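You operate a simulated robot arm through the tools that you are given. There is no shell and no other tool. Be economical: measure what you need, move in short steps, check, and stop when the job is done.

The job below is to be done with a simulated robot arm. You get a single attempt, and the scene is never put back.

Task
Open the upper grey drawer, take the blue ring and put it in the inside of the upper grey drawer and shut the drawer again. Press the number two key two times. Take the large green ring and leave it on the blue sight glass. Take the black ring from the top shelf of the trolley and leave it on the bottom shelf of the trolley. Put the black cover on top of the wide black shield. Take the yellow spring on the low store shelf and put it away on the wooden bench top. Do these in any order.

The check looks at the end state, three seconds after you hand in, the way a careful person would. Anything else that was tipped, shoved, dropped, spilled or broken makes it a failure. A push-on lid holds only when it is set on centred and level and pressed home; a screw cap is set on level and turned clockwise until tight.

Robot
A 7-joint arm with a fingered hand on a trunk, on a base that drives. Base frame: it is fixed to the floor where the robot stands at the start and does not move with it; the origin is under the middle of the robot, x ahead of it, y to its left, z up. Readings come in mm, degrees, newtons and seconds.
With the tool pointing down near the work surface it reaches from about 240 to 720 mm from the robot's upright axis, wherever it stands. Its first joint turns from -166.0 to 166.0 degrees. Places, roughly: black cover (9x9x4 cm) [-10400, -3200, 800]; black ring (7x10x3 cm) [-12200, -11800, 600]; blue ring (7x10x3 cm) [800, -2900, 400]; blue sight glass (9x9x2 cm) [-12000, -11900, 600]; bottom shelf of the trolley [-11900, -11700, 300]; inside of the upper grey drawer [700, 300, 700]; large green ring (6x6x2 cm) [-11400, -11800, 700]; number two key [-6400, -6400, 1000]; upper grey drawer [600, 200, 700]; wide black shield (31x19x5 cm) [-9400, -2400, 800]; wooden bench top [-7700, 3400, 800]; yellow spring (4x4x3 cm) [-9900, 300, 400]. Payload 4 kg.
The TCP is the grasp point between the finger pads, 26 mm short of the fingertips. In the tool frame z runs along the fingers and y along their closing line. Largest opening 132 mm; the body of the gripper starts 73 mm behind the TCP. The gripper is a hand of 4 fingers: y runs from the thumb to the fingers, the wrist lies at [0, 0, -239] in the tool frame, and closing takes about 1.5 s.
Orientation is told as [roll, pitch, yaw] about the base's x, y, z axes, in that order, counted from this pose: with the fingers straight down and closing along the base's y, the tool's x points along the base's -x, its y along +y and its z along -z.

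Tools
- The arm moves only by the tool step_arm. Its argument "deltas" is a list of rows, each a list of 6 numbers: the shift along the tool's x, y, z in units of 25 mm (1.0 is 25 mm), then the turn, a rotation vector about the tool's x, y, z in units of 4 degrees (1.0 is 4 degrees). In form: [[x, y, z, wx, wy, wz], ...]. A call has 1 to 8 rows; each row shifts and turns the commanded pose from where the row before left it, along the tool's axes as they then stand. "hand" is the closure, from 0 (fully open) to 1 (shut), set as the call begins (left out, the last holds). A call with a number of a shift or a turn outside -1 to 1 is refused whole. Each row takes 0.2 s and may step no farther than 50 mm and 8.6 degrees from the row before; otherwise, or with a gripper value out of range, the whole call is refused. Where a pose cannot be reached the arm comes as near as it can. A force on the tool above 40 N (or 10 N above the force at the start of the call, whichever is more), or a blocked arm, ends the call early, and 0.2 s more pass. Each finger travels about 72 mm/s and halts on what it meets, pressing with about 22 N; the grip force reading is that of the motor and also rises with nothing between the fingers. The clock runs only during rows and for 0.2 s after the last one: add rows that do not move to give the fingers time. It gives the time, the measured TCP pose, the force on the tool (base axes), the opening and the grip force at its end, in the units of the frame above (readings bear some noise), with the torque about the TCP (base axes, N m) and any sound that the robot's microphone picked up.
- Cameras (640 x 400 px; columns grow to the right, rows downward): "scene" is now at [9.4, 107.5, 1378.1]; the picture's right is [-0.55, -0.84, 0.00], its down [-0.59, 0.38, -0.71] and it looks along [0.60, -0.39, -0.70] (base axes); focal length 249 px, centre (320, 200). "wrist" rides on the gripper at [68, 2, -97] in the tool frame; the picture's right is [-0.03, 1.00, 0.00], its down [-0.82, -0.02, -0.58] and it looks along [-0.58, -0.01, 0.82] (tool axes); focal length 270 px, centre (320, 200). There is no depth. A picture from a camera that has moved, and an enlarged one, comes with that camera's place and axes in the base frame and with its lens.
- camera(camera): a new picture of that camera. No time passes.
- lift_body(by): slides the trunk up (or, below 0, down) by that many mm; the arm and the scene camera ride with it, the base frame stays. It gives what a move gives, with no picture.
- drive_base(legs): drives the robot by 1 to 6 legs, each [ahead, turn to the left] in mm and degrees, along the robot's own axes; the way and the turn of a leg run together, so that a leg with both is an arc; at most 1500 mm and 180 degrees a leg. The arm and the cameras ride along, it lands a little off, and it stops where it bumps. It gives what a move gives.
- finger_targets(finger1, finger2, finger3, thumb_bend): sets how far each is bent, from 0 (flat) to 100 (curled in); at 30 the hand is open as for a grip, at 70 the pads meet at the TCP. One left out holds its place. A second passes; each finger stops where it meets its share of the squeeze, and holds until it gets a number again. A gripper value or a shape takes the hand back. It gives what a move gives, with no picture; readings hold the bend of each and the force on the fingers (four entries, about 0 where the hand has none), thumb and palm.
- grasp_type(shape): the hand has 4 fingers and takes this shape, open, in about a second: jaw (thumb against the fingers, like two jaws); tri (thumb and two fingers); tip (a fingertip pinch); poke (one finger out to press); point (the index stretched); flat (the hand flat); cup (the hand cupped); fist (a fist). The gripper value then closes the fingers along that shape, each until it touches; the sizes above hold for jaw. It gives what a move gives, with no picture.
- turn_head(pan, tilt): turns the head with the scene camera to pan (to the left, within 155 degrees either way) and tilt (down, from -29 to 69), counted from straight ahead of the robot. It gives what a move gives.
- enlarge(camera, box): a new picture of the part [left, top, right, bottom] of that camera's present view, enlarged. No time passes.
- hand_in(): hands the job in; it is judged then, once.

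Work in short steps. Places have to be worked out from the pictures, the camera data and where the tool is seen: move nearer, look again, correct. Check each grasp and each placing, and mend what went wrong. You have 196 turns and 182 pictures in all, those below and enlarged ones among them. Open the gripper and draw the arm clear of the work before you hand the job in, unless the task says otherwise.

The tools are called as name(argument=value, ...) on one line, values as JSON. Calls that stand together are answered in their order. step_arm: Moves the arm, as the interface text tells. Its arguments: {"type":"object","properties":{"deltas":{"type":"array","items":{"type":"array","items":{"type":"number"}}},"hand":{"type":"number"}},"required":["deltas"]} The other tools are called the same way: lift_body (by) slides the trunk up or down; grasp_type (shape) gives the hand a shape; finger_targets (finger1, finger2, finger3, thumb_bend) moves the fingers one by one; drive_base (legs) drives the base; turn_head (pan, tilt) turns the head that bears the scene camera; camera (camera) takes a picture; enlarge (camera, box) takes an enlarged picture of a part of a camera's view; hand_in () hands the job in.

At the start:

```text
t: 0.0
tcp_pos: [485.7, -57.9, 1011.8]
tool_rot: [0.0, 0.0, 0.0]
ft_force: [0.8, 0.3, 0.2]
wrist_torque: [-0.01, -0.03, -0.01]
gripper_width: 131.7
grasp_force: 0.1
shape: jaw
bend: [30.0, 30.0, 30.0, 30.0]
finger forces: [0.0, 0.0, 0.0, 0.0, 0.0, 0.1]
trunk travel left (down, up): [-350.0, 240.0]
robot x, y, heading: [1.0, -1.7, -0.0]
head pan, tilt: [-33.0, 44.5]
```

scene: 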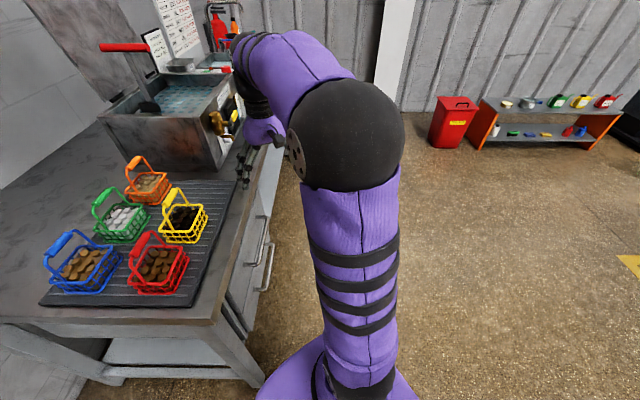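
wrist: 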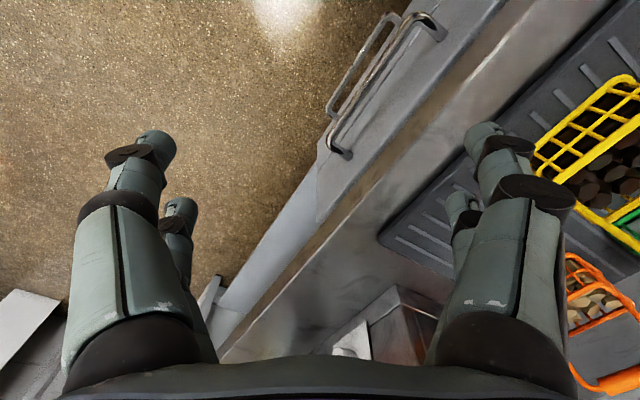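

I start by looking around: the head turned toward the drawer side and a closer view of the handles.

enlarge(camera="scene", box=[180, 140, 320, 340])

turn_head(pan=-90, tilt=20)

camera(camera="scene")

```text
2.00 times, centred on (250, 240) of scene
camera zoom: at [9.4, 107.5, 1378.1], right [-0.55, -0.84, 0.0], down [-0.59, 0.38, -0.71], along [0.6, -0.39, -0.7], focal length 498 px, centre (460, 120)
```

zoom: 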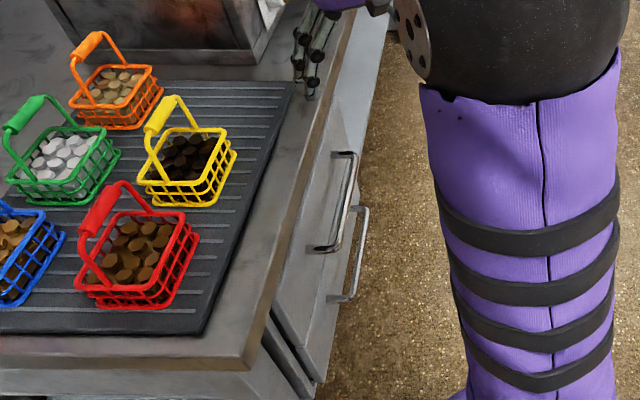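

```text
t: 1.3
tcp_pos: [486.3, -58.1, 1011.3]
tool_rot: [0.0, 0.0, 0.0]
ft_force: [-1.0, 0.2, -0.1]
wrist_torque: [0.02, -0.01, 0.02]
gripper_width: 132.3
grasp_force: 0.1
shape: jaw
bend: [30.0, 30.0, 30.0, 30.0]
finger forces: [0.0, 0.0, 0.0, 0.0, 0.1, 0.0]
trunk travel left (down, up): [-350.0, 240.0]
robot x, y, heading: [-0.2, -3.0, -0.2]
head pan, tilt: [-90.0, 20.0]
```

```text
178 pictures are left
camera scene: at [-59.0, 58.9, 1416.0], right [-1.0, 0.0, 0.0], down [0.0, 0.34, -0.94], along [0.0, -0.94, -0.34], focal length 249 px, centre (320, 200)
```

scene: 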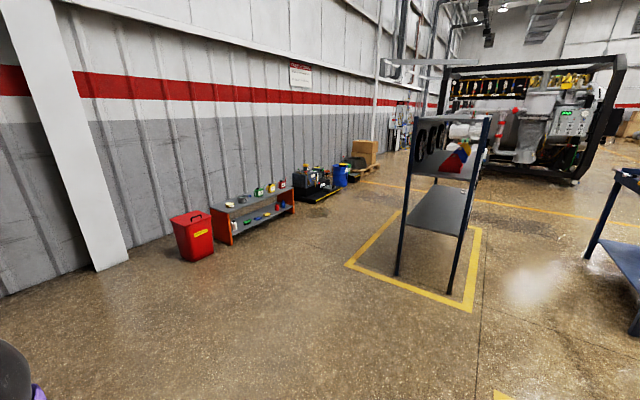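

The low bench by the wall at about [800,-2900] likely holds the blue ring. I look at the rest of the hall.

turn_head(pan=-150, tilt=15)

camera(camera="scene")

turn_head(pan=140, tilt=15)

camera(camera="scene")

```text
t: 2.6
tcp_pos: [486.2, -57.5, 1012.6]
tool_rot: [0.0, 0.1, 0.0]
ft_force: [-0.3, -0.1, 0.1]
wrist_torque: [0.01, 0.01, 0.01]
gripper_width: 132.0
grasp_force: 0.1
shape: jaw
bend: [30.0, 30.0, 30.0, 30.0]
finger forces: [0.0, 0.1, 0.1, 0.0, 0.0, 0.0]
trunk travel left (down, up): [-350.0, 240.0]
robot x, y, heading: [-0.9, 3.2, 0.0]
head pan, tilt: [-150.0, 15.0]
```

```text
177 pictures are left
camera scene: at [-139.9, 105.3, 1424.2], right [-0.5, 0.87, 0.0], down [0.22, 0.13, -0.97], along [-0.84, -0.48, -0.26], focal length 249 px, centre (320, 200)
```

scene: 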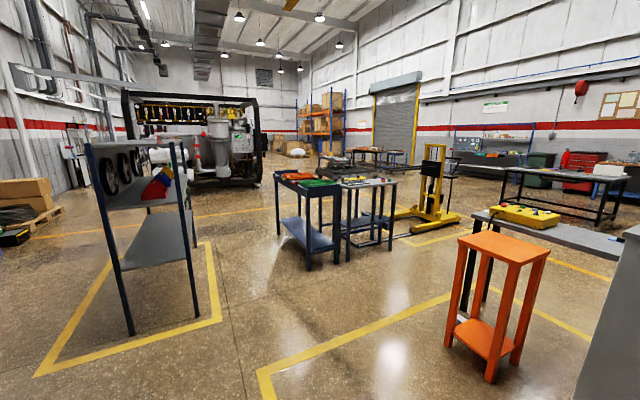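

```text
t: 6.5
tcp_pos: [486.8, -58.4, 1012.2]
tool_rot: [0.0, -0.1, 0.0]
ft_force: [1.4, 0.0, -0.6]
wrist_torque: [-0.01, 0.0, 0.02]
gripper_width: 131.7
grasp_force: 0.1
shape: jaw
bend: [30.0, 30.0, 30.0, 30.0]
finger forces: [0.0, 0.0, 0.1, 0.0, 0.0, 0.0]
trunk travel left (down, up): [-350.0, 240.0]
robot x, y, heading: [1.1, -1.4, 0.1]
head pan, tilt: [140.0, 15.0]
```

```text
176 pictures are left
camera scene: at [-130.6, 212.1, 1424.2], right [0.64, 0.77, 0.0], down [0.2, -0.17, -0.97], along [-0.74, 0.62, -0.26], focal length 249 px, centre (320, 200)
```

scene: 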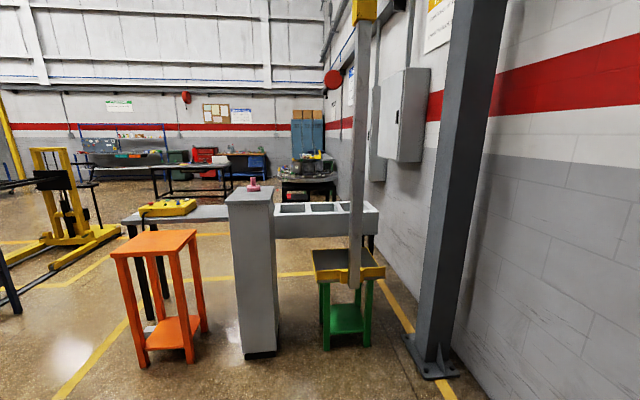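

The handle seems to lie around [436..582, 67..-34, 750]. I take an enlarged wrist view and aim the head back toward the drawer for a more precise reading.

enlarge(camera="wrist", box=[280, 0, 480, 200])

turn_head(pan=-10, tilt=55)

camera(camera="scene")

```text
2.00 times, centred on (380, 100) of wrist
camera zoom: at [416.9, -56.3, 1109.4], right [0.03, 1.0, 0.0], down [0.82, -0.02, 0.58], along [0.58, -0.01, -0.82], focal length 541 px, centre (200, 400)
```

zoom: 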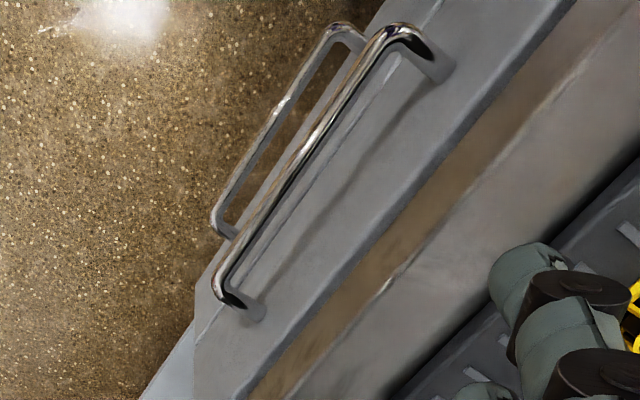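

```text
t: 8.9
tcp_pos: [484.4, -58.3, 1013.4]
tool_rot: [-0.1, 0.0, 0.0]
ft_force: [-0.5, -0.8, -0.1]
wrist_torque: [0.02, 0.0, 0.01]
gripper_width: 131.8
grasp_force: 0.0
shape: jaw
bend: [30.0, 30.0, 30.0, 30.0]
finger forces: [0.1, 0.0, 0.0, 0.0, 0.0, 0.0]
trunk travel left (down, up): [-350.0, 240.0]
robot x, y, heading: [-4.9, 0.1, 0.2]
head pan, tilt: [-10.0, 55.0]
```

```text
174 pictures are left
camera scene: at [11.9, 139.6, 1364.0], right [-0.17, -0.98, 0.0], down [-0.81, 0.14, -0.57], along [0.56, -0.1, -0.82], focal length 249 px, centre (320, 200)
```

scene: 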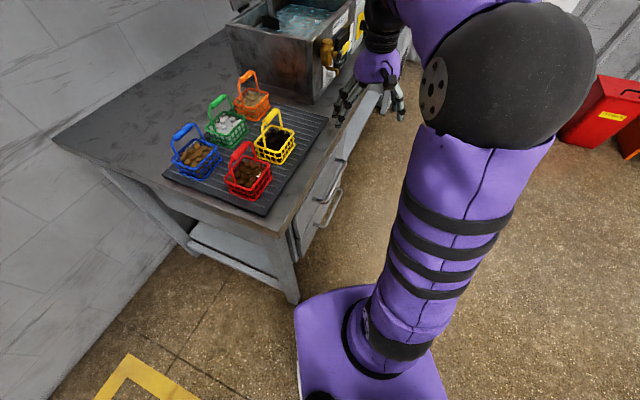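

The bench front runs at about −33° in the base frame, with the upper handle's centre near [500, 3, 750] and the outward pull direction (−0.545, −0.839). I drive round to stand squarely in front of the drawer, about 650 mm off.

drive_base(legs=[[0, -75], [560, 0], [0, 132]])

turn_head(pan=0, tilt=50)

camera(camera="scene")

camera(camera="wrist")

```text
t: 22.0
tcp_pos: [421.7, -157.4, 1012.2]
tool_rot: [0.0, 0.0, 58.1]
ft_force: [-0.1, 0.0, 0.6]
wrist_torque: [-0.03, -0.01, -0.02]
gripper_width: 131.7
grasp_force: 0.1
shape: jaw
bend: [30.0, 30.0, 30.0, 30.0]
finger forces: [0.0, 0.0, 0.0, 0.0, 0.0, 0.1]
trunk travel left (down, up): [-350.0, 240.0]
robot x, y, heading: [115.2, -538.0, 58.1]
head pan, tilt: [-10.0, 55.0]
```

```text
t: 22.7
tcp_pos: [421.6, -158.9, 1012.2]
tool_rot: [0.0, 0.0, 58.1]
ft_force: [-0.9, -0.5, -0.6]
wrist_torque: [0.01, 0.03, 0.01]
gripper_width: 131.7
grasp_force: 0.0
shape: jaw
bend: [30.0, 30.0, 30.0, 30.0]
finger forces: [0.0, 0.0, 0.1, 0.0, 0.0, 0.1]
trunk travel left (down, up): [-350.0, 240.0]
robot x, y, heading: [114.5, -539.8, 57.9]
head pan, tilt: [0.0, 50.0]
```

```text
173 pictures are left
camera scene: at [-3.9, -445.5, 1370.5], right [0.85, -0.53, 0.0], down [-0.41, -0.65, -0.64], along [0.34, 0.55, -0.77], focal length 249 px, centre (320, 200)
```

scene: 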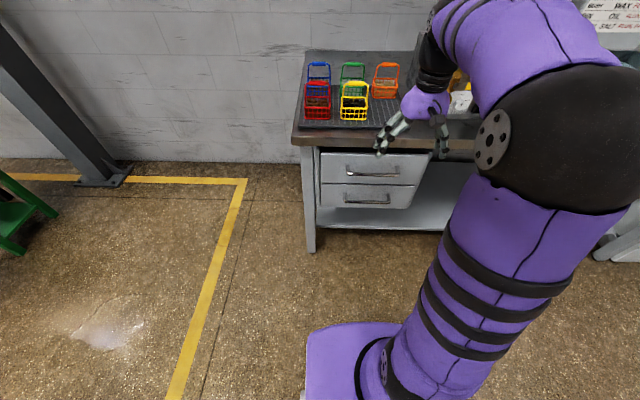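

```text
172 pictures are left
camera wrist: at [384.0, -216.1, 1109.4], right [-0.83, 0.55, 0.0], down [0.45, 0.68, 0.58], along [0.32, 0.48, -0.82], focal length 270 px, centre (320, 200)
```

wrist: 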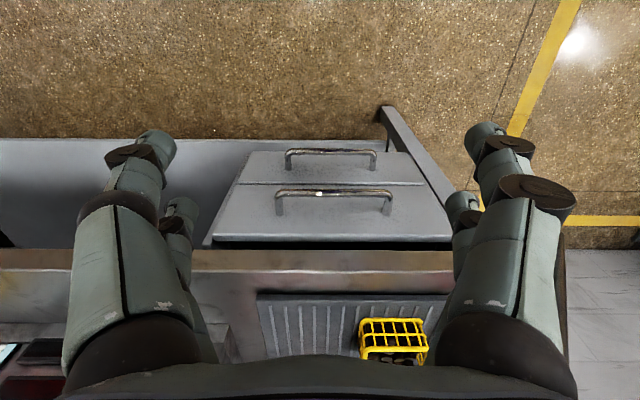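

Handle centre is now triangulated at about [495, 0, 747]. I turn the hand toward horizontal, pointing at the drawer with the closing line vertical, first half the turn.

step_arm(deltas=[[0, 0, 0, 1, -1, -1], [0, 0, 0, 1, -1, -1], [0, 0, 0, 1, -1, -1], [0, 0, 0, 1, -1, -1], [0, 0, 0, 1, -1, -1], [0, 0, 0, 1, -1, -1], [0, 0, 0, 1, -1, -1], [0, 0, 0, 1, -1, -1]])

step_arm(deltas=[[0, 0, 0, 1, -1, -1], [0, 0, 0, 1, -1, -1], [0, 0, 0, 1, -1, -1], [0, 0, 0, 1, -1, -1], [0, 0, 0, 1, -1, -1], [0, 0, 0, 1, -1, -1], [0, 0, 0, 1, -1, -1], [0, 0, 0, 1, -1, -1]])

camera(camera="scene")

camera(camera="wrist")

```text
t: 24.5
tcp_pos: [422.1, -158.6, 1013.2]
tool_rot: [-41.1, -19.5, 99.3]
ft_force: [-0.3, 0.2, -0.2]
wrist_torque: [0.0, 0.01, 0.01]
gripper_width: 131.8
grasp_force: 0.0
shape: jaw
bend: [30.0, 30.0, 30.0, 30.0]
finger forces: [0.0, 0.0, 0.0, 0.0, 0.0, 0.0]
trunk travel left (down, up): [-350.0, 240.0]
robot x, y, heading: [115.9, -540.5, 58.2]
head pan, tilt: [0.0, 50.0]
```

```text
t: 26.3
tcp_pos: [441.4, -134.3, 1042.3]
tool_rot: [-84.0, -5.6, 141.5]
ft_force: [-0.8, 2.5, -0.8]
wrist_torque: [0.0, -0.05, -0.22]
gripper_width: 131.9
grasp_force: 0.2
shape: jaw
bend: [30.0, 30.0, 30.0, 30.0]
finger forces: [0.0, 0.0, 0.1, 0.0, 0.1, 0.1]
out of reach, approached as far as the arm can: row 6, 7, 8
trunk travel left (down, up): [-350.0, 240.0]
robot x, y, heading: [115.8, -540.4, 58.0]
head pan, tilt: [0.0, 50.0]
```

```text
171 pictures are left
camera scene: at [-4.4, -442.7, 1370.2], right [0.85, -0.53, 0.0], down [-0.4, -0.65, -0.64], along [0.34, 0.54, -0.77], focal length 249 px, centre (320, 200)
```

scene: 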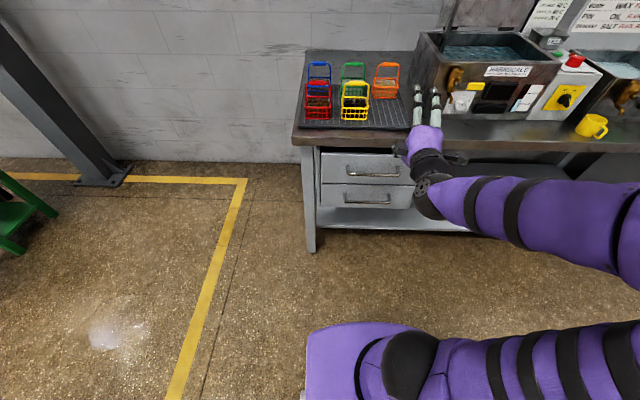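

```text
170 pictures are left
camera wrist: at [433.9, -252.9, 1044.8], right [-0.16, 0.0, -0.99], down [-0.99, 0.05, 0.16], along [0.05, 1.0, -0.01], focal length 270 px, centre (320, 200)
```

wrist: 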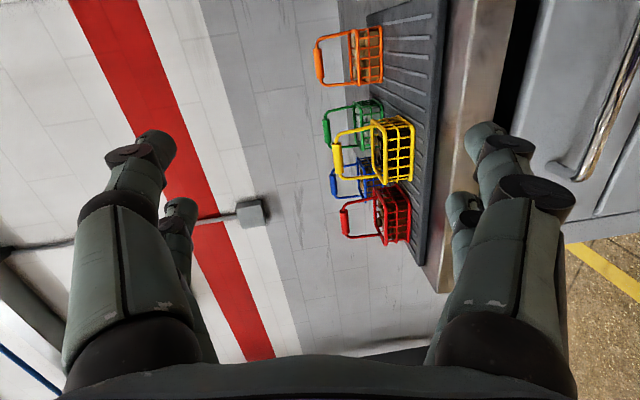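

The hand is now nearly horizontal, pointing at the drawer about 140 mm off. I lower the trunk to handle height and look again.

lift_body(by=-292)

camera(camera="wrist")

camera(camera="scene")

```text
t: 29.3
tcp_pos: [439.5, -136.6, 751.6]
tool_rot: [-84.0, -5.9, 141.5]
ft_force: [0.4, -0.1, -0.1]
wrist_torque: [0.02, 0.03, 0.0]
gripper_width: 131.9
grasp_force: 0.1
shape: jaw
bend: [30.0, 30.0, 30.0, 30.0]
finger forces: [0.0, 0.0, 0.1, 0.1, 0.0, 0.1]
trunk travel left (down, up): [-58.0, 532.0]
robot x, y, heading: [116.7, -542.2, 58.0]
head pan, tilt: [0.0, 50.0]
```

```text
169 pictures are left
camera wrist: at [434.0, -254.7, 753.3], right [-0.16, 0.0, -0.99], down [-0.99, 0.05, 0.16], along [0.05, 1.0, -0.01], focal length 270 px, centre (320, 200)
```

wrist: 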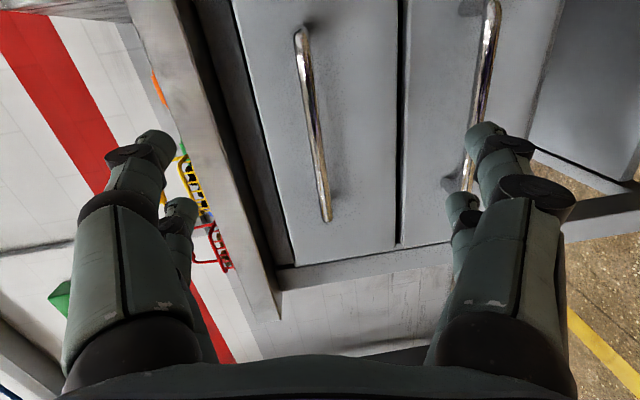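

```text
168 pictures are left
camera scene: at [-3.9, -445.5, 1078.5], right [0.85, -0.53, 0.0], down [-0.41, -0.65, -0.64], along [0.34, 0.55, -0.77], focal length 249 px, centre (320, 200)
```

scene: 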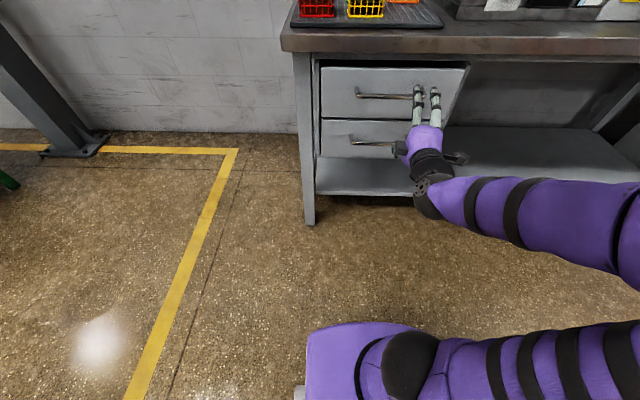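

Handle centre works out at about [503, −5, 746]. I begin advancing along the tool axis, with a slight sideways correction, and check where the commanded pose stands.

step_arm(deltas=[[-0.4, -0.08, 1, 0, 0, 0], [-0.4, -0.08, 1, 0, 0, 0], [-0.4, -0.08, 1, 0, 0, 0]])

```text
t: 30.1
tcp_pos: [462.4, -58.2, 753.3]
tool_rot: [-84.1, -5.8, 141.6]
ft_force: [0.3, -0.8, 0.2]
wrist_torque: [-0.01, 0.01, 0.02]
gripper_width: 131.9
grasp_force: 0.1
shape: jaw
bend: [30.0, 30.0, 30.0, 30.0]
finger forces: [0.1, 0.0, 0.0, 0.0, 0.0, 0.0]
trunk travel left (down, up): [-58.0, 532.0]
robot x, y, heading: [115.9, -539.6, 58.3]
head pan, tilt: [0.0, 50.0]
```

Motion is as expected; about 65 mm remain along the tool axis. I advance 60 mm.

step_arm(deltas=[[0, 0, 0.8, 0, 0, 0], [0, 0, 0.8, 0, 0, 0], [0, 0, 0.8, 0, 0, 0]])

camera(camera="wrist")

enlarge(camera="scene", box=[300, 40, 500, 200])

```text
t: 30.9
tcp_pos: [499.2, -11.3, 748.0]
tool_rot: [-83.9, -5.8, 141.5]
ft_force: [0.5, -1.0, 0.8]
wrist_torque: [0.02, -0.01, -0.02]
gripper_width: 132.0
grasp_force: 0.1
shape: jaw
bend: [30.0, 30.0, 30.0, 30.0]
finger forces: [0.0, 0.0, 0.0, 0.0, 0.1, 0.0]
trunk travel left (down, up): [-58.0, 532.0]
robot x, y, heading: [117.4, -540.6, 58.3]
head pan, tilt: [0.0, 50.0]
```

```text
167 pictures are left
camera wrist: at [494.0, -130.0, 749.8], right [-0.16, 0.0, -0.99], down [-0.99, 0.05, 0.16], along [0.05, 1.0, -0.01], focal length 270 px, centre (320, 200)
```

wrist: 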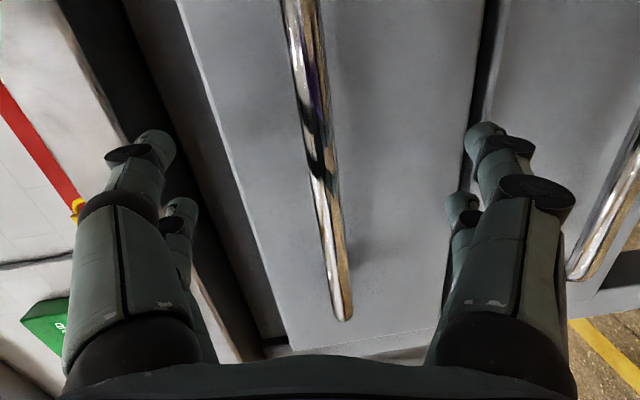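

```text
2.50 times, centred on (400, 120) of scene
camera zoom: at [-4.1, -445.6, 1078.5], right [0.85, -0.53, 0.0], down [-0.41, -0.65, -0.64], along [0.34, 0.55, -0.77], focal length 622 px, centre (120, 400)
```

zoom: 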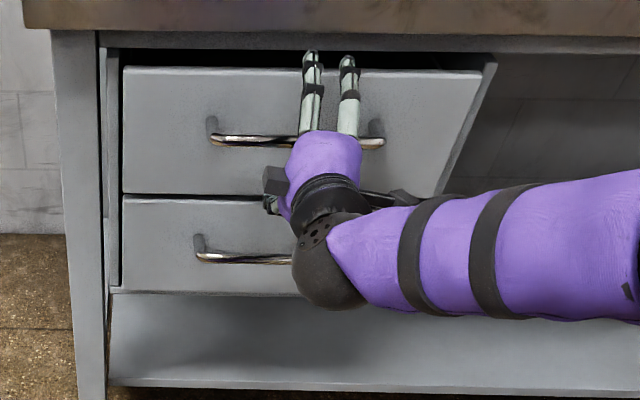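

The bar lies between the fingers with clearance to the face. I close the hand on it.

step_arm(deltas=[[0, 0, 0, 0, 0, 0], [0, 0, 0, 0, 0, 0], [0, 0, 0, 0, 0, 0], [0, 0, 0, 0, 0, 0], [0, 0, 0, 0, 0, 0], [0, 0, 0, 0, 0, 0], [0, 0, 0, 0, 0, 0], [0, 0, 0, 0, 0, 0]], hand=1)

camera(camera="wrist")

```text
t: 32.7
tcp_pos: [499.3, -11.4, 747.4]
tool_rot: [-84.0, -5.8, 141.5]
ft_force: [-1.5, -1.2, 0.4]
wrist_torque: [-0.03, -0.02, -0.03]
gripper_width: 0.2
grasp_force: 22.4
shape: jaw
bend: [72.0, 72.0, 68.0, 72.0]
finger forces: [0.0, 0.0, 0.0, 0.1, 0.1, 0.0]
trunk travel left (down, up): [-58.0, 532.0]
robot x, y, heading: [115.1, -537.7, 58.2]
head pan, tilt: [0.0, 50.0]
```

```text
165 pictures are left
camera wrist: at [493.9, -130.2, 749.8], right [-0.16, 0.0, -0.99], down [-0.99, 0.05, 0.16], along [0.05, 1.0, -0.01], focal length 270 px, centre (320, 200)
```

wrist: 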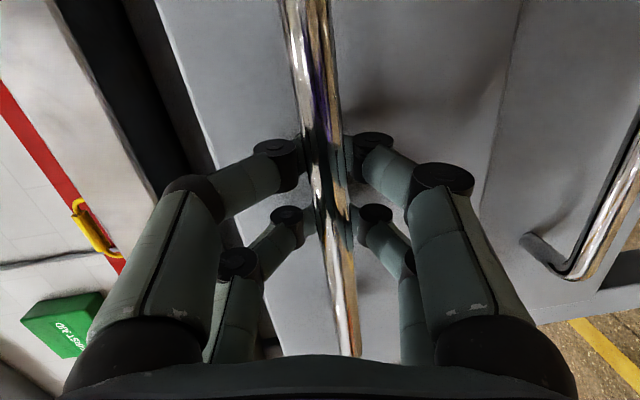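

The fingers have met behind the bar, so the handle is hooked. I pull the drawer by backing the base 40 mm first to test.

drive_base(legs=[[-50, 0]])

camera(camera="scene")

```text
t: 33.6
tcp_pos: [474.5, -56.0, 748.0]
tool_rot: [-84.1, -5.9, 141.5]
ft_force: [-1.3, -0.2, 0.1]
wrist_torque: [0.01, 0.0, 0.05]
gripper_width: 0.2
grasp_force: 21.8
shape: jaw
bend: [72.0, 72.0, 68.0, 72.0]
finger forces: [0.0, 0.0, 0.0, 0.1, 0.1, 0.0]
trunk travel left (down, up): [-58.0, 532.0]
robot x, y, heading: [89.1, -584.7, 58.1]
head pan, tilt: [0.0, 50.0]
```

```text
164 pictures are left
camera scene: at [-31.1, -489.0, 1078.5], right [0.85, -0.53, 0.0], down [-0.41, -0.65, -0.64], along [0.34, 0.54, -0.77], focal length 249 px, centre (320, 200)
```

scene: 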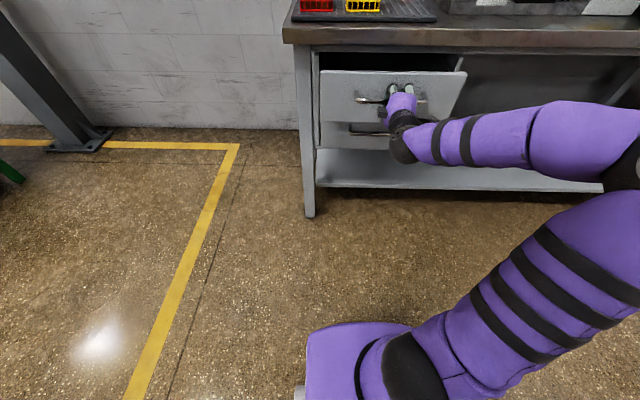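

The drawer is sliding. I back up another 220 mm.

drive_base(legs=[[-225, 0]])

camera(camera="scene")

camera(camera="wrist")

```text
t: 35.3
tcp_pos: [352.6, -250.1, 748.5]
tool_rot: [-84.2, -5.9, 141.4]
ft_force: [-1.0, -0.1, 0.0]
wrist_torque: [-0.02, -0.03, 0.0]
gripper_width: 0.1
grasp_force: 21.8
shape: jaw
bend: [72.0, 72.0, 68.0, 72.0]
finger forces: [0.0, 0.1, 0.0, 0.0, 0.1, 0.0]
trunk travel left (down, up): [-58.0, 532.0]
robot x, y, heading: [-29.7, -775.7, 58.1]
head pan, tilt: [0.0, 50.0]
```

```text
163 pictures are left
camera scene: at [-152.6, -683.4, 1078.5], right [0.85, -0.53, 0.0], down [-0.41, -0.65, -0.64], along [0.34, 0.54, -0.77], focal length 249 px, centre (320, 200)
```

scene: 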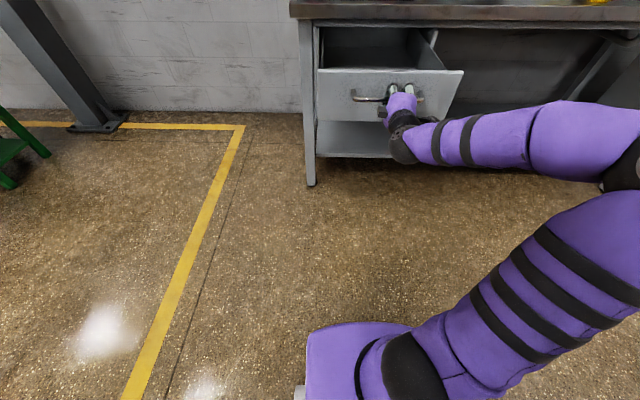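

```text
162 pictures are left
camera wrist: at [345.9, -369.0, 749.9], right [-0.16, 0.0, -0.99], down [-0.99, 0.05, 0.16], along [0.05, 1.0, -0.01], focal length 270 px, centre (320, 200)
```

wrist: 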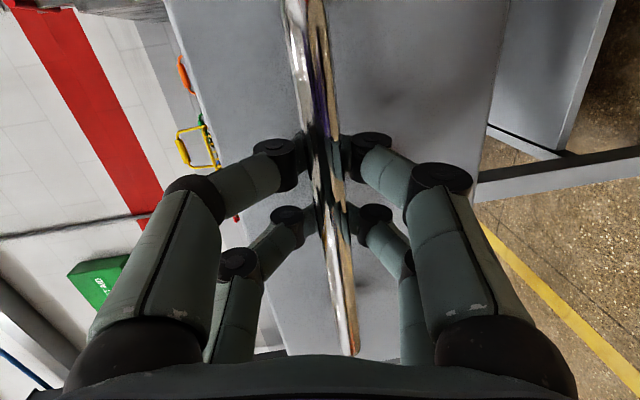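

The drawer is open by about 275 mm. I open the hand and back straight off.

step_arm(deltas=[[0, 0, 0, 0, 0, 0], [0, 0, 0, 0, 0, 0], [0, 0, 0, 0, 0, 0], [0, 0, 0, 0, 0, 0], [0, 0, 0, 0, 0, 0], [0, 0, 0, 0, 0, 0], [0, 0, 0, 0, 0, 0], [0, 0, 0, 0, 0, 0]], hand=0)

drive_base(legs=[[-400, 0]])

turn_head(pan=0, tilt=30)

camera(camera="scene")

```text
t: 37.1
tcp_pos: [352.8, -250.0, 748.3]
tool_rot: [-84.1, -5.9, 141.4]
ft_force: [0.3, -0.2, 0.4]
wrist_torque: [-0.02, 0.0, -0.01]
gripper_width: 132.0
grasp_force: 0.1
shape: jaw
bend: [30.0, 30.0, 30.0, 30.0]
finger forces: [0.0, 0.0, 0.0, 0.0, 0.1, 0.1]
trunk travel left (down, up): [-58.0, 532.0]
robot x, y, heading: [-33.4, -779.9, 58.1]
head pan, tilt: [0.0, 50.0]
```

```text
t: 39.6
tcp_pos: [133.8, -596.0, 748.5]
tool_rot: [-84.1, -5.9, 141.5]
ft_force: [-0.1, 0.1, -0.4]
wrist_torque: [0.03, -0.05, -0.03]
gripper_width: 132.4
grasp_force: 0.0
shape: jaw
bend: [30.0, 30.0, 30.0, 30.0]
finger forces: [0.0, 0.1, 0.0, 0.0, 0.0, 0.1]
trunk travel left (down, up): [-58.0, 532.0]
robot x, y, heading: [-250.7, -1124.4, 58.2]
head pan, tilt: [0.0, 50.0]
```

```text
t: 40.5
tcp_pos: [134.4, -595.6, 748.1]
tool_rot: [-84.1, -5.8, 141.6]
ft_force: [-0.5, 0.7, 0.0]
wrist_torque: [-0.02, 0.01, 0.03]
gripper_width: 131.8
grasp_force: 0.1
shape: jaw
bend: [30.0, 30.0, 30.0, 30.0]
finger forces: [0.0, 0.0, 0.0, 0.0, 0.1, 0.0]
trunk travel left (down, up): [-58.0, 532.0]
robot x, y, heading: [-247.6, -1121.8, 58.1]
head pan, tilt: [0.0, 30.0]
```

```text
161 pictures are left
camera scene: at [-361.4, -1018.3, 1107.9], right [0.85, -0.53, 0.0], down [-0.26, -0.43, -0.87], along [0.46, 0.74, -0.5], focal length 249 px, centre (320, 200)
```

scene: 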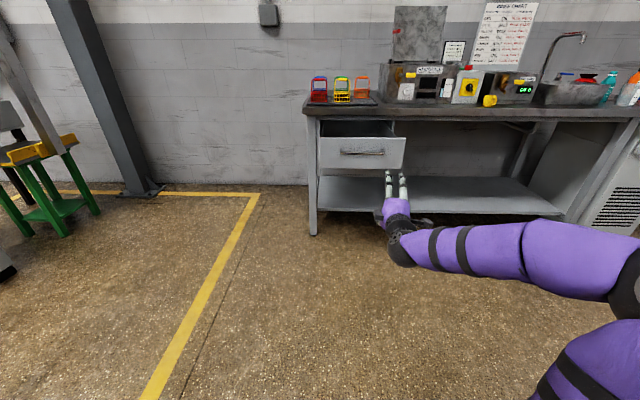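

The drawer is open and clear. I turn the hand back to point down, then drive toward the low bench with the blue ring.

step_arm(deltas=[[0, 0, 0, -1, 1, 1], [0, 0, 0, -1, 1, 1], [0, 0, 0, -1, 1, 1], [0, 0, 0, -1, 1, 1], [0, 0, 0, -1, 1, 1], [0, 0, 0, -1, 1, 1], [0, 0, 0, -1, 1, 1], [0, 0, 0, -1, 1, 1]])

step_arm(deltas=[[0, 0, 0, -1, 1, 1], [0, 0, 0, -1, 1, 1], [0, 0, 0, -1, 1, 1], [0, 0, 0, -1, 1, 1], [0, 0, 0, -1, 1, 1], [0, 0, 0, -1, 1, 1], [0, 0, 0, -1, 1, 1]])

drive_base(legs=[[0, -128], [1400, 0], [0, 37]])

camera(camera="scene")

```text
t: 42.3
tcp_pos: [134.2, -594.6, 748.9]
tool_rot: [-39.9, -19.7, 97.7]
ft_force: [-0.3, 0.3, 0.8]
wrist_torque: [0.02, 0.0, 0.05]
gripper_width: 131.7
grasp_force: 0.0
shape: jaw
bend: [30.0, 30.0, 30.0, 30.0]
finger forces: [0.0, 0.0, 0.0, 0.0, 0.0, 0.1]
trunk travel left (down, up): [-58.0, 532.0]
robot x, y, heading: [-246.3, -1124.3, 58.2]
head pan, tilt: [0.0, 30.0]
```

```text
t: 43.9
tcp_pos: [134.7, -594.5, 749.1]
tool_rot: [-3.1, -3.5, 61.2]
ft_force: [0.1, -0.5, -0.1]
wrist_torque: [0.01, 0.0, 0.02]
gripper_width: 131.8
grasp_force: 0.0
shape: jaw
bend: [30.0, 30.0, 30.0, 30.0]
finger forces: [0.1, 0.0, 0.0, 0.0, 0.0, 0.0]
trunk travel left (down, up): [-58.0, 532.0]
robot x, y, heading: [-249.6, -1123.2, 58.4]
head pan, tilt: [0.0, 30.0]
```

```text
t: 58.5
tcp_pos: [827.9, -2766.8, 748.1]
tool_rot: [-3.2, -3.6, -26.5]
ft_force: [-0.4, -0.6, -1.2]
wrist_torque: [-0.01, 0.02, 0.03]
gripper_width: 131.9
grasp_force: 0.0
shape: jaw
bend: [30.0, 30.0, 30.0, 30.0]
finger forces: [0.0, 0.0, 0.1, 0.0, 0.0, 0.1]
trunk travel left (down, up): [-58.0, 532.0]
robot x, y, heading: [281.6, -2402.3, -29.5]
head pan, tilt: [0.0, 30.0]
```

```text
160 pictures are left
camera scene: at [386.1, -2286.5, 1108.0], right [-0.49, -0.87, 0.0], down [-0.44, 0.25, -0.87], along [0.75, -0.43, -0.5], focal length 249 px, centre (320, 200)
```

scene: 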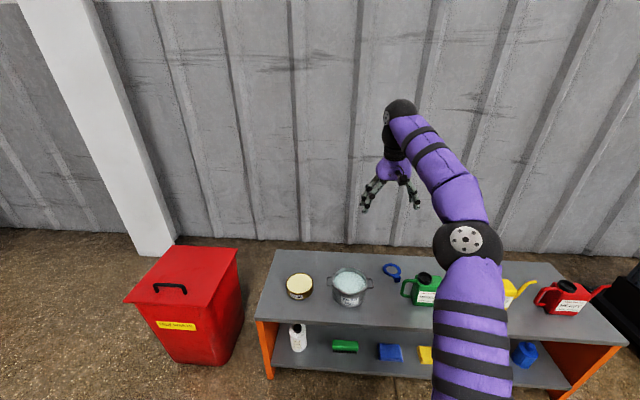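

The blue ring is on the bench top between the pot and the green can. I enlarge it and tilt the head for a better view.

turn_head(pan=0, tilt=45)

enlarge(camera="scene", box=[280, 130, 480, 255])

camera(camera="wrist")

```text
t: 59.3
tcp_pos: [826.8, -2765.2, 748.5]
tool_rot: [-3.2, -3.6, -26.5]
ft_force: [-0.3, -0.3, 0.2]
wrist_torque: [-0.01, -0.02, -0.01]
gripper_width: 132.0
grasp_force: 0.0
shape: jaw
bend: [30.0, 30.0, 30.0, 30.0]
finger forces: [0.1, 0.0, 0.0, 0.1, 0.0, 0.0]
trunk travel left (down, up): [-58.0, 532.0]
robot x, y, heading: [287.4, -2402.7, -29.4]
head pan, tilt: [0.0, 45.0]
```

```text
3.20 times, centred on (380, 192) of scene
camera zoom: at [378.2, -2282.0, 1085.4], right [-0.49, -0.87, 0.0], down [-0.62, 0.35, -0.71], along [0.62, -0.35, -0.71], focal length 796 px, centre (128, 224)
```

zoom: 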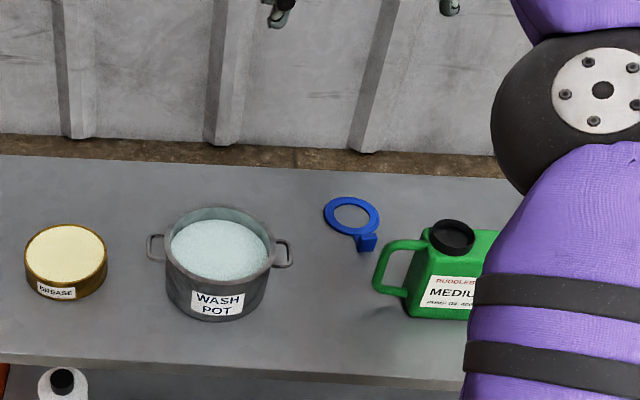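

```text
158 pictures are left
camera wrist: at [763.7, -2726.9, 841.2], right [0.47, 0.88, -0.05], down [0.7, -0.34, 0.63], along [0.53, -0.33, -0.78], focal length 270 px, centre (320, 200)
```

wrist: 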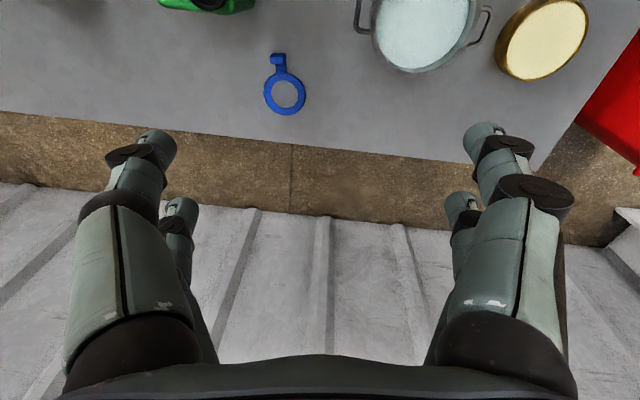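

The ring is at about [844, −2854, 415] and its raised tab at about [800, −2835, 425]; the hand's closing line already matches the tab's width direction. I level the tool, partly close the hand, move above the tab and come down partway.

step_arm(deltas=[[-0.1, -1, 0, -0.8, 0.9, 0], [-0.1, -1, 0, 0, 0, 0], [-0.06, -0.95, 0, 0, 0, 0], [0, 0, 1, 0, 0, 0], [0, 0, 1, 0, 0, 0], [0, 0, 1, 0, 0, 0], [0, 0, 1, 0, 0, 0], [0, 0, 1, 0, 0, 0]], hand=0.55)

camera(camera="wrist")

camera(camera="scene")

```text
t: 61.1
tcp_pos: [801.8, -2808.6, 619.6]
tool_rot: [0.0, 0.0, -26.5]
ft_force: [0.3, 0.4, 0.4]
wrist_torque: [-0.05, 0.01, -0.01]
gripper_width: 60.0
grasp_force: 0.0
shape: jaw
bend: [73.0, 73.0, 73.0, 70.0]
finger forces: [0.0, 0.1, 0.1, 0.1, 0.1, 0.1]
out of reach, approached as far as the arm can: row 1, 2, 3
trunk travel left (down, up): [-58.0, 532.0]
robot x, y, heading: [286.5, -2406.5, -29.4]
head pan, tilt: [0.0, 45.0]
```

```text
157 pictures are left
camera wrist: at [741.1, -2776.2, 716.7], right [0.47, 0.88, 0.0], down [0.72, -0.38, 0.58], along [0.51, -0.27, -0.82], focal length 270 px, centre (320, 200)
```

wrist: 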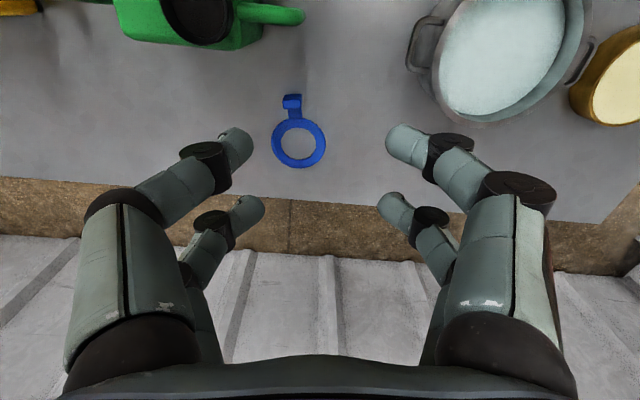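

```text
156 pictures are left
camera scene: at [378.1, -2281.9, 1085.4], right [-0.49, -0.87, 0.0], down [-0.62, 0.35, -0.71], along [0.62, -0.35, -0.71], focal length 249 px, centre (320, 200)
```

scene: 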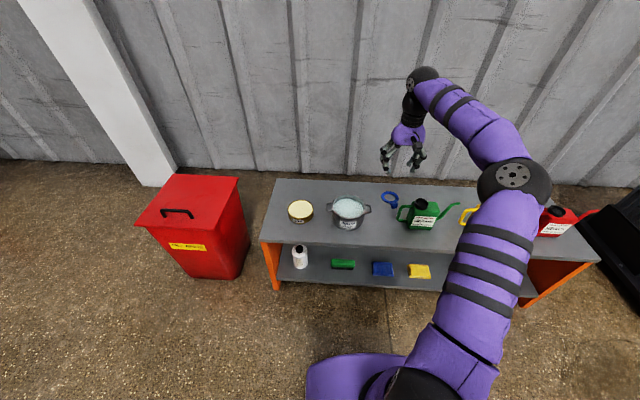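

Reach was marginal, so I drive 110 mm closer and then re-check the tool position before moving over the tab at about [798, −2838].

drive_base(legs=[[110, 0]])

camera(camera="scene")

```text
t: 62.3
tcp_pos: [900.0, -2862.5, 619.5]
tool_rot: [0.1, 0.0, -26.5]
ft_force: [-0.1, 0.5, 0.7]
wrist_torque: [-0.04, -0.02, 0.02]
gripper_width: 59.9
grasp_force: 0.1
shape: jaw
bend: [73.0, 73.0, 73.0, 70.0]
finger forces: [0.1, 0.0, 0.1, 0.0, 0.1, 0.0]
trunk travel left (down, up): [-58.0, 532.0]
robot x, y, heading: [385.1, -2457.1, -29.4]
head pan, tilt: [0.0, 45.0]
```

```text
155 pictures are left
camera scene: at [476.1, -2337.3, 1085.4], right [-0.49, -0.87, 0.0], down [-0.62, 0.35, -0.71], along [0.62, -0.35, -0.71], focal length 249 px, centre (320, 200)
```

scene: 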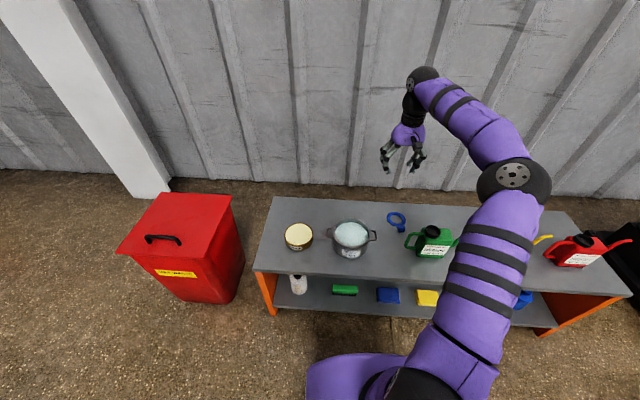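

I move the hand over the tab (slightly toward the robot so that one finger pair meets it), and come down to about 545.

step_arm(deltas=[[0.932, -0.192, 0, 0, 0, 0], [0.932, -0.192, 0, 0, 0, 0], [0.932, -0.192, 0, 0, 0, 0], [0.932, -0.192, 0, 0, 0, 0], [0.932, -0.192, 0, 0, 0, 0], [0, 0, 1, 0, 0, 0], [0, 0, 1, 0, 0, 0], [0, 0, 1, 0, 0, 0]])

camera(camera="wrist")

```text
t: 64.1
tcp_pos: [785.1, -2833.0, 544.3]
tool_rot: [0.1, -0.1, -26.4]
ft_force: [0.0, -0.5, -0.1]
wrist_torque: [0.02, 0.03, -0.02]
gripper_width: 59.6
grasp_force: 0.0
shape: jaw
bend: [73.0, 73.0, 73.0, 70.0]
finger forces: [0.1, 0.0, 0.0, 0.0, 0.0, 0.0]
trunk travel left (down, up): [-58.0, 532.0]
robot x, y, heading: [381.0, -2462.2, -29.7]
head pan, tilt: [0.0, 45.0]
```

```text
154 pictures are left
camera wrist: at [724.4, -2801.5, 642.0], right [0.47, 0.88, 0.0], down [0.72, -0.38, 0.58], along [0.51, -0.27, -0.82], focal length 270 px, centre (320, 200)
```

wrist: 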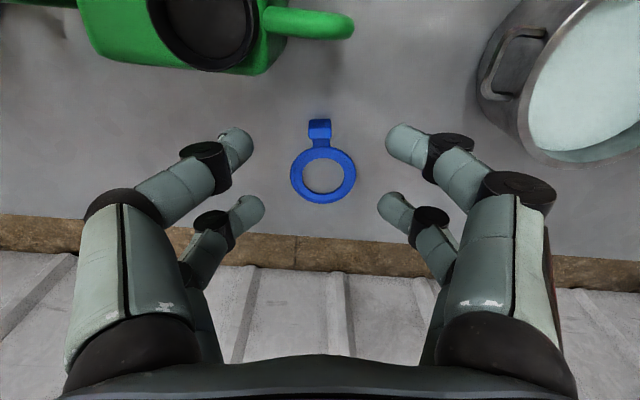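

The tab sits at about tool x −10, y −2. I descend to z≈458 and look again.

step_arm(deltas=[[0, -0.08, 0.9, 0, 0, 0], [0, 0, 0.9, 0, 0, 0], [0, 0, 0.9, 0, 0, 0], [0, 0, 0.75, 0, 0, 0]])

camera(camera="wrist")

enlarge(camera="scene", box=[340, 180, 460, 260])

```text
t: 65.1
tcp_pos: [784.6, -2835.9, 458.3]
tool_rot: [0.0, 0.1, -26.5]
ft_force: [0.3, -0.1, 0.3]
wrist_torque: [0.01, 0.0, 0.03]
gripper_width: 59.8
grasp_force: 0.0
shape: jaw
bend: [73.0, 73.0, 73.0, 70.0]
finger forces: [0.1, 0.0, 0.1, 0.1, 0.1, 0.0]
trunk travel left (down, up): [-58.0, 532.0]
robot x, y, heading: [381.3, -2459.8, -29.5]
head pan, tilt: [0.0, 45.0]
```

```text
153 pictures are left
camera wrist: at [724.1, -2804.3, 555.3], right [0.47, 0.88, 0.0], down [0.72, -0.38, 0.58], along [0.51, -0.27, -0.82], focal length 270 px, centre (320, 200)
```

wrist: 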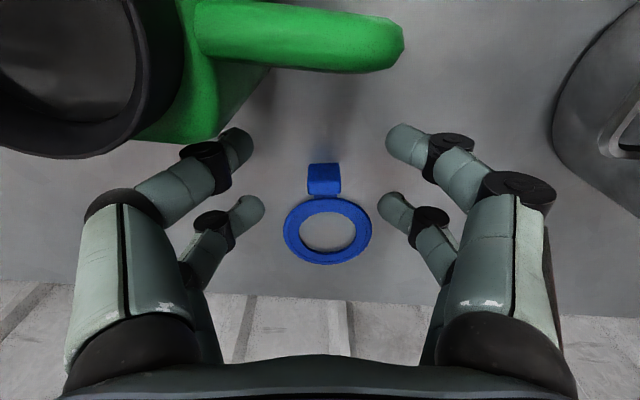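

```text
5.00 times, centred on (400, 220) of scene
camera zoom: at [476.0, -2337.3, 1085.4], right [-0.49, -0.87, 0.0], down [-0.62, 0.35, -0.71], along [0.62, -0.35, -0.71], focal length 1244 px, centre (-80, 100)
```

zoom: 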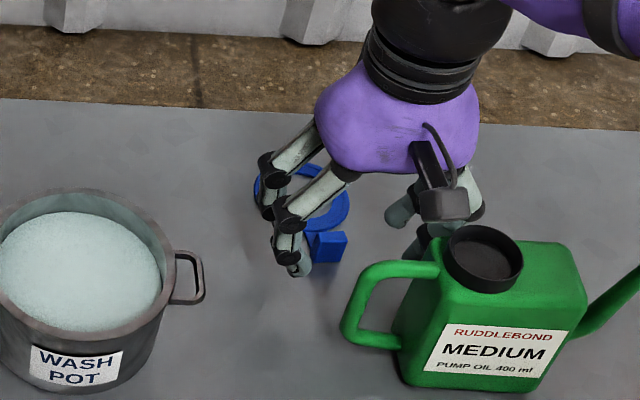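

The tab lies between the two finger pairs. I shift 12 mm away from the green can so the near pair meets the tab, go 10 mm lower and look.

step_arm(deltas=[[-0.5, 0.06, 0, 0, 0, 0], [0, 0, 0.4, 0, 0, 0]])

camera(camera="wrist")

```text
t: 65.7
tcp_pos: [796.0, -2840.2, 448.5]
tool_rot: [-0.1, 0.0, -26.5]
ft_force: [-0.4, -0.4, -0.3]
wrist_torque: [-0.01, -0.01, -0.02]
gripper_width: 59.5
grasp_force: 0.0
shape: jaw
bend: [73.0, 73.0, 73.0, 70.0]
finger forces: [0.0, 0.1, 0.1, 0.0, 0.0, 0.0]
trunk travel left (down, up): [-58.0, 532.0]
robot x, y, heading: [381.8, -2460.9, -29.3]
head pan, tilt: [0.0, 45.0]
```

```text
151 pictures are left
camera wrist: at [736.6, -2808.1, 545.9], right [0.47, 0.88, 0.0], down [0.72, -0.38, 0.58], along [0.51, -0.27, -0.82], focal length 270 px, centre (320, 200)
```

wrist: 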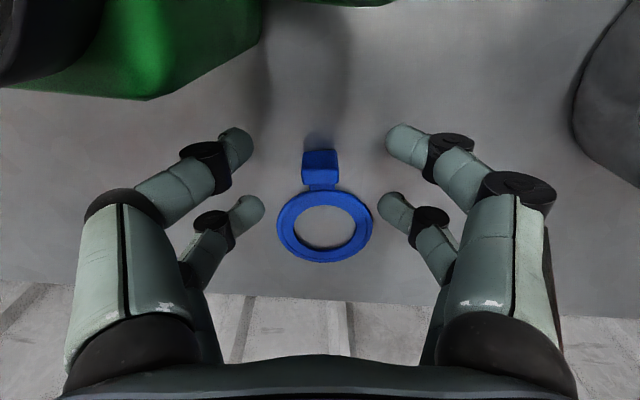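

Nearly aligned. A last small shift and descent, then close.

step_arm(deltas=[[-0.2, 0, 0, 0, 0, 0], [0, 0, 0.18, 0, 0, 0]])

step_arm(deltas=[[0, 0, 0, 0, 0, 0], [0, 0, 0, 0, 0, 0], [0, 0, 0, 0, 0, 0], [0, 0, 0, 0, 0, 0], [0, 0, 0, 0, 0, 0]], hand=1)

camera(camera="wrist")

```text
t: 66.3
tcp_pos: [799.3, -2841.4, 443.7]
tool_rot: [0.1, -0.1, -26.5]
ft_force: [0.5, 0.3, -0.3]
wrist_torque: [0.05, -0.02, 0.02]
gripper_width: 59.7
grasp_force: 0.1
shape: jaw
bend: [73.0, 73.0, 73.0, 70.0]
finger forces: [0.0, 0.0, 0.1, 0.0, 0.0, 0.0]
trunk travel left (down, up): [-58.0, 532.0]
robot x, y, heading: [380.6, -2460.2, -29.7]
head pan, tilt: [0.0, 45.0]
```

```text
t: 67.5
tcp_pos: [800.0, -2841.8, 444.5]
tool_rot: [-0.1, 0.0, -26.5]
ft_force: [0.5, 0.5, 0.7]
wrist_torque: [-0.01, -0.05, 0.02]
gripper_width: 0.2
grasp_force: 22.1
shape: jaw
bend: [62.0, 63.0, 63.0, 70.0]
finger forces: [0.0, 0.0, 0.0, 0.1, 0.0, 0.1]
trunk travel left (down, up): [-58.0, 532.0]
robot x, y, heading: [381.6, -2460.0, -29.4]
head pan, tilt: [0.0, 45.0]
```

```text
150 pictures are left
camera wrist: at [739.6, -2810.0, 541.3], right [0.47, 0.88, 0.0], down [0.72, -0.38, 0.58], along [0.51, -0.27, -0.82], focal length 270 px, centre (320, 200)
```

wrist: 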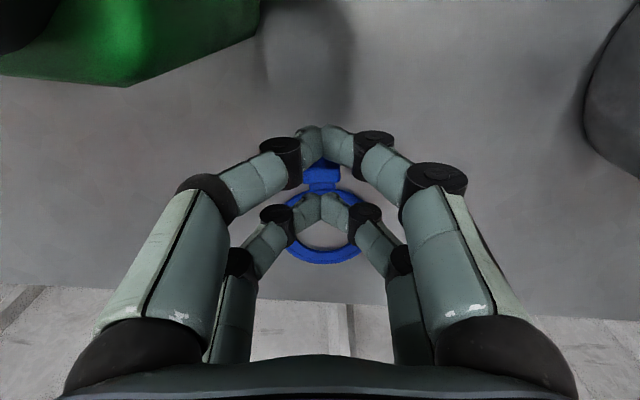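

The fingers closed just above the tab, so the curled tips sit near TCP height. I reopen to 60 mm and go lower.

step_arm(deltas=[[0, 0, 0, 0, 0, 0], [0, 0, 0, 0, 0, 0], [0, 0, 0, 0, 0, 0], [0, 0, 0, 0, 0, 0], [0, 0, 0.4, 0, 0, 0], [0, 0, 0.4, 0, 0, 0]], hand=0.55)

camera(camera="wrist")

enlarge(camera="scene", box=[350, 190, 450, 257])

```text
t: 68.9
tcp_pos: [801.1, -2841.5, 426.9]
tool_rot: [0.0, -0.1, -26.6]
ft_force: [-2.8, 1.8, 17.4]
wrist_torque: [0.18, -0.1, 0.01]
gripper_width: 59.3
grasp_force: 0.0
shape: jaw
bend: [74.0, 74.0, 74.0, 70.0]
finger forces: [6.0, 5.9, 5.7, 0.1, 0.1, 0.0]
trunk travel left (down, up): [-58.0, 532.0]
robot x, y, heading: [381.0, -2457.5, -29.2]
head pan, tilt: [0.0, 45.0]
```

```text
149 pictures are left
camera wrist: at [740.2, -2809.4, 523.4], right [0.47, 0.88, 0.0], down [0.72, -0.38, 0.58], along [0.51, -0.27, -0.81], focal length 270 px, centre (320, 200)
```

wrist: 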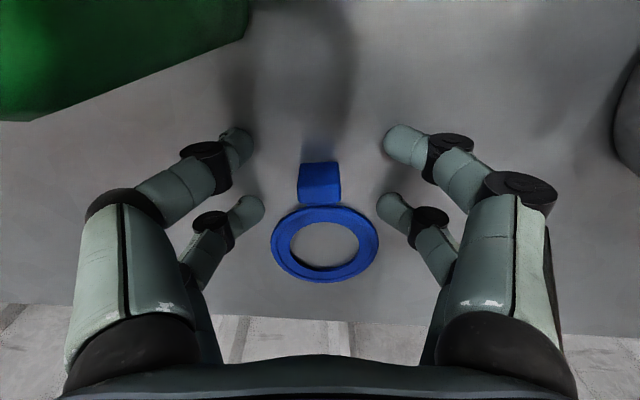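

```text
5.97 times, centred on (400, 224) of scene
camera zoom: at [475.2, -2336.7, 1085.9], right [-0.49, -0.87, 0.0], down [-0.62, 0.35, -0.71], along [0.62, -0.35, -0.71], focal length 1485 px, centre (-158, 60)
```

zoom: 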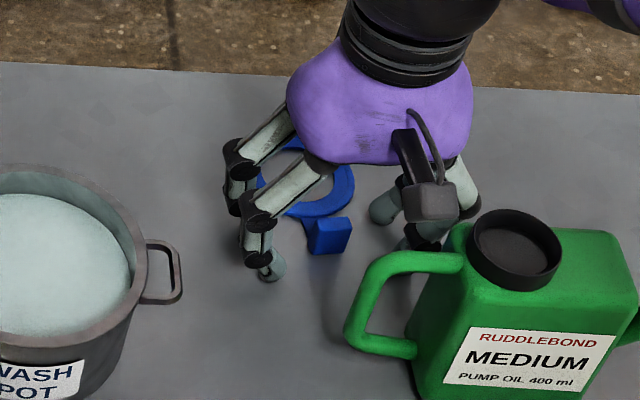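

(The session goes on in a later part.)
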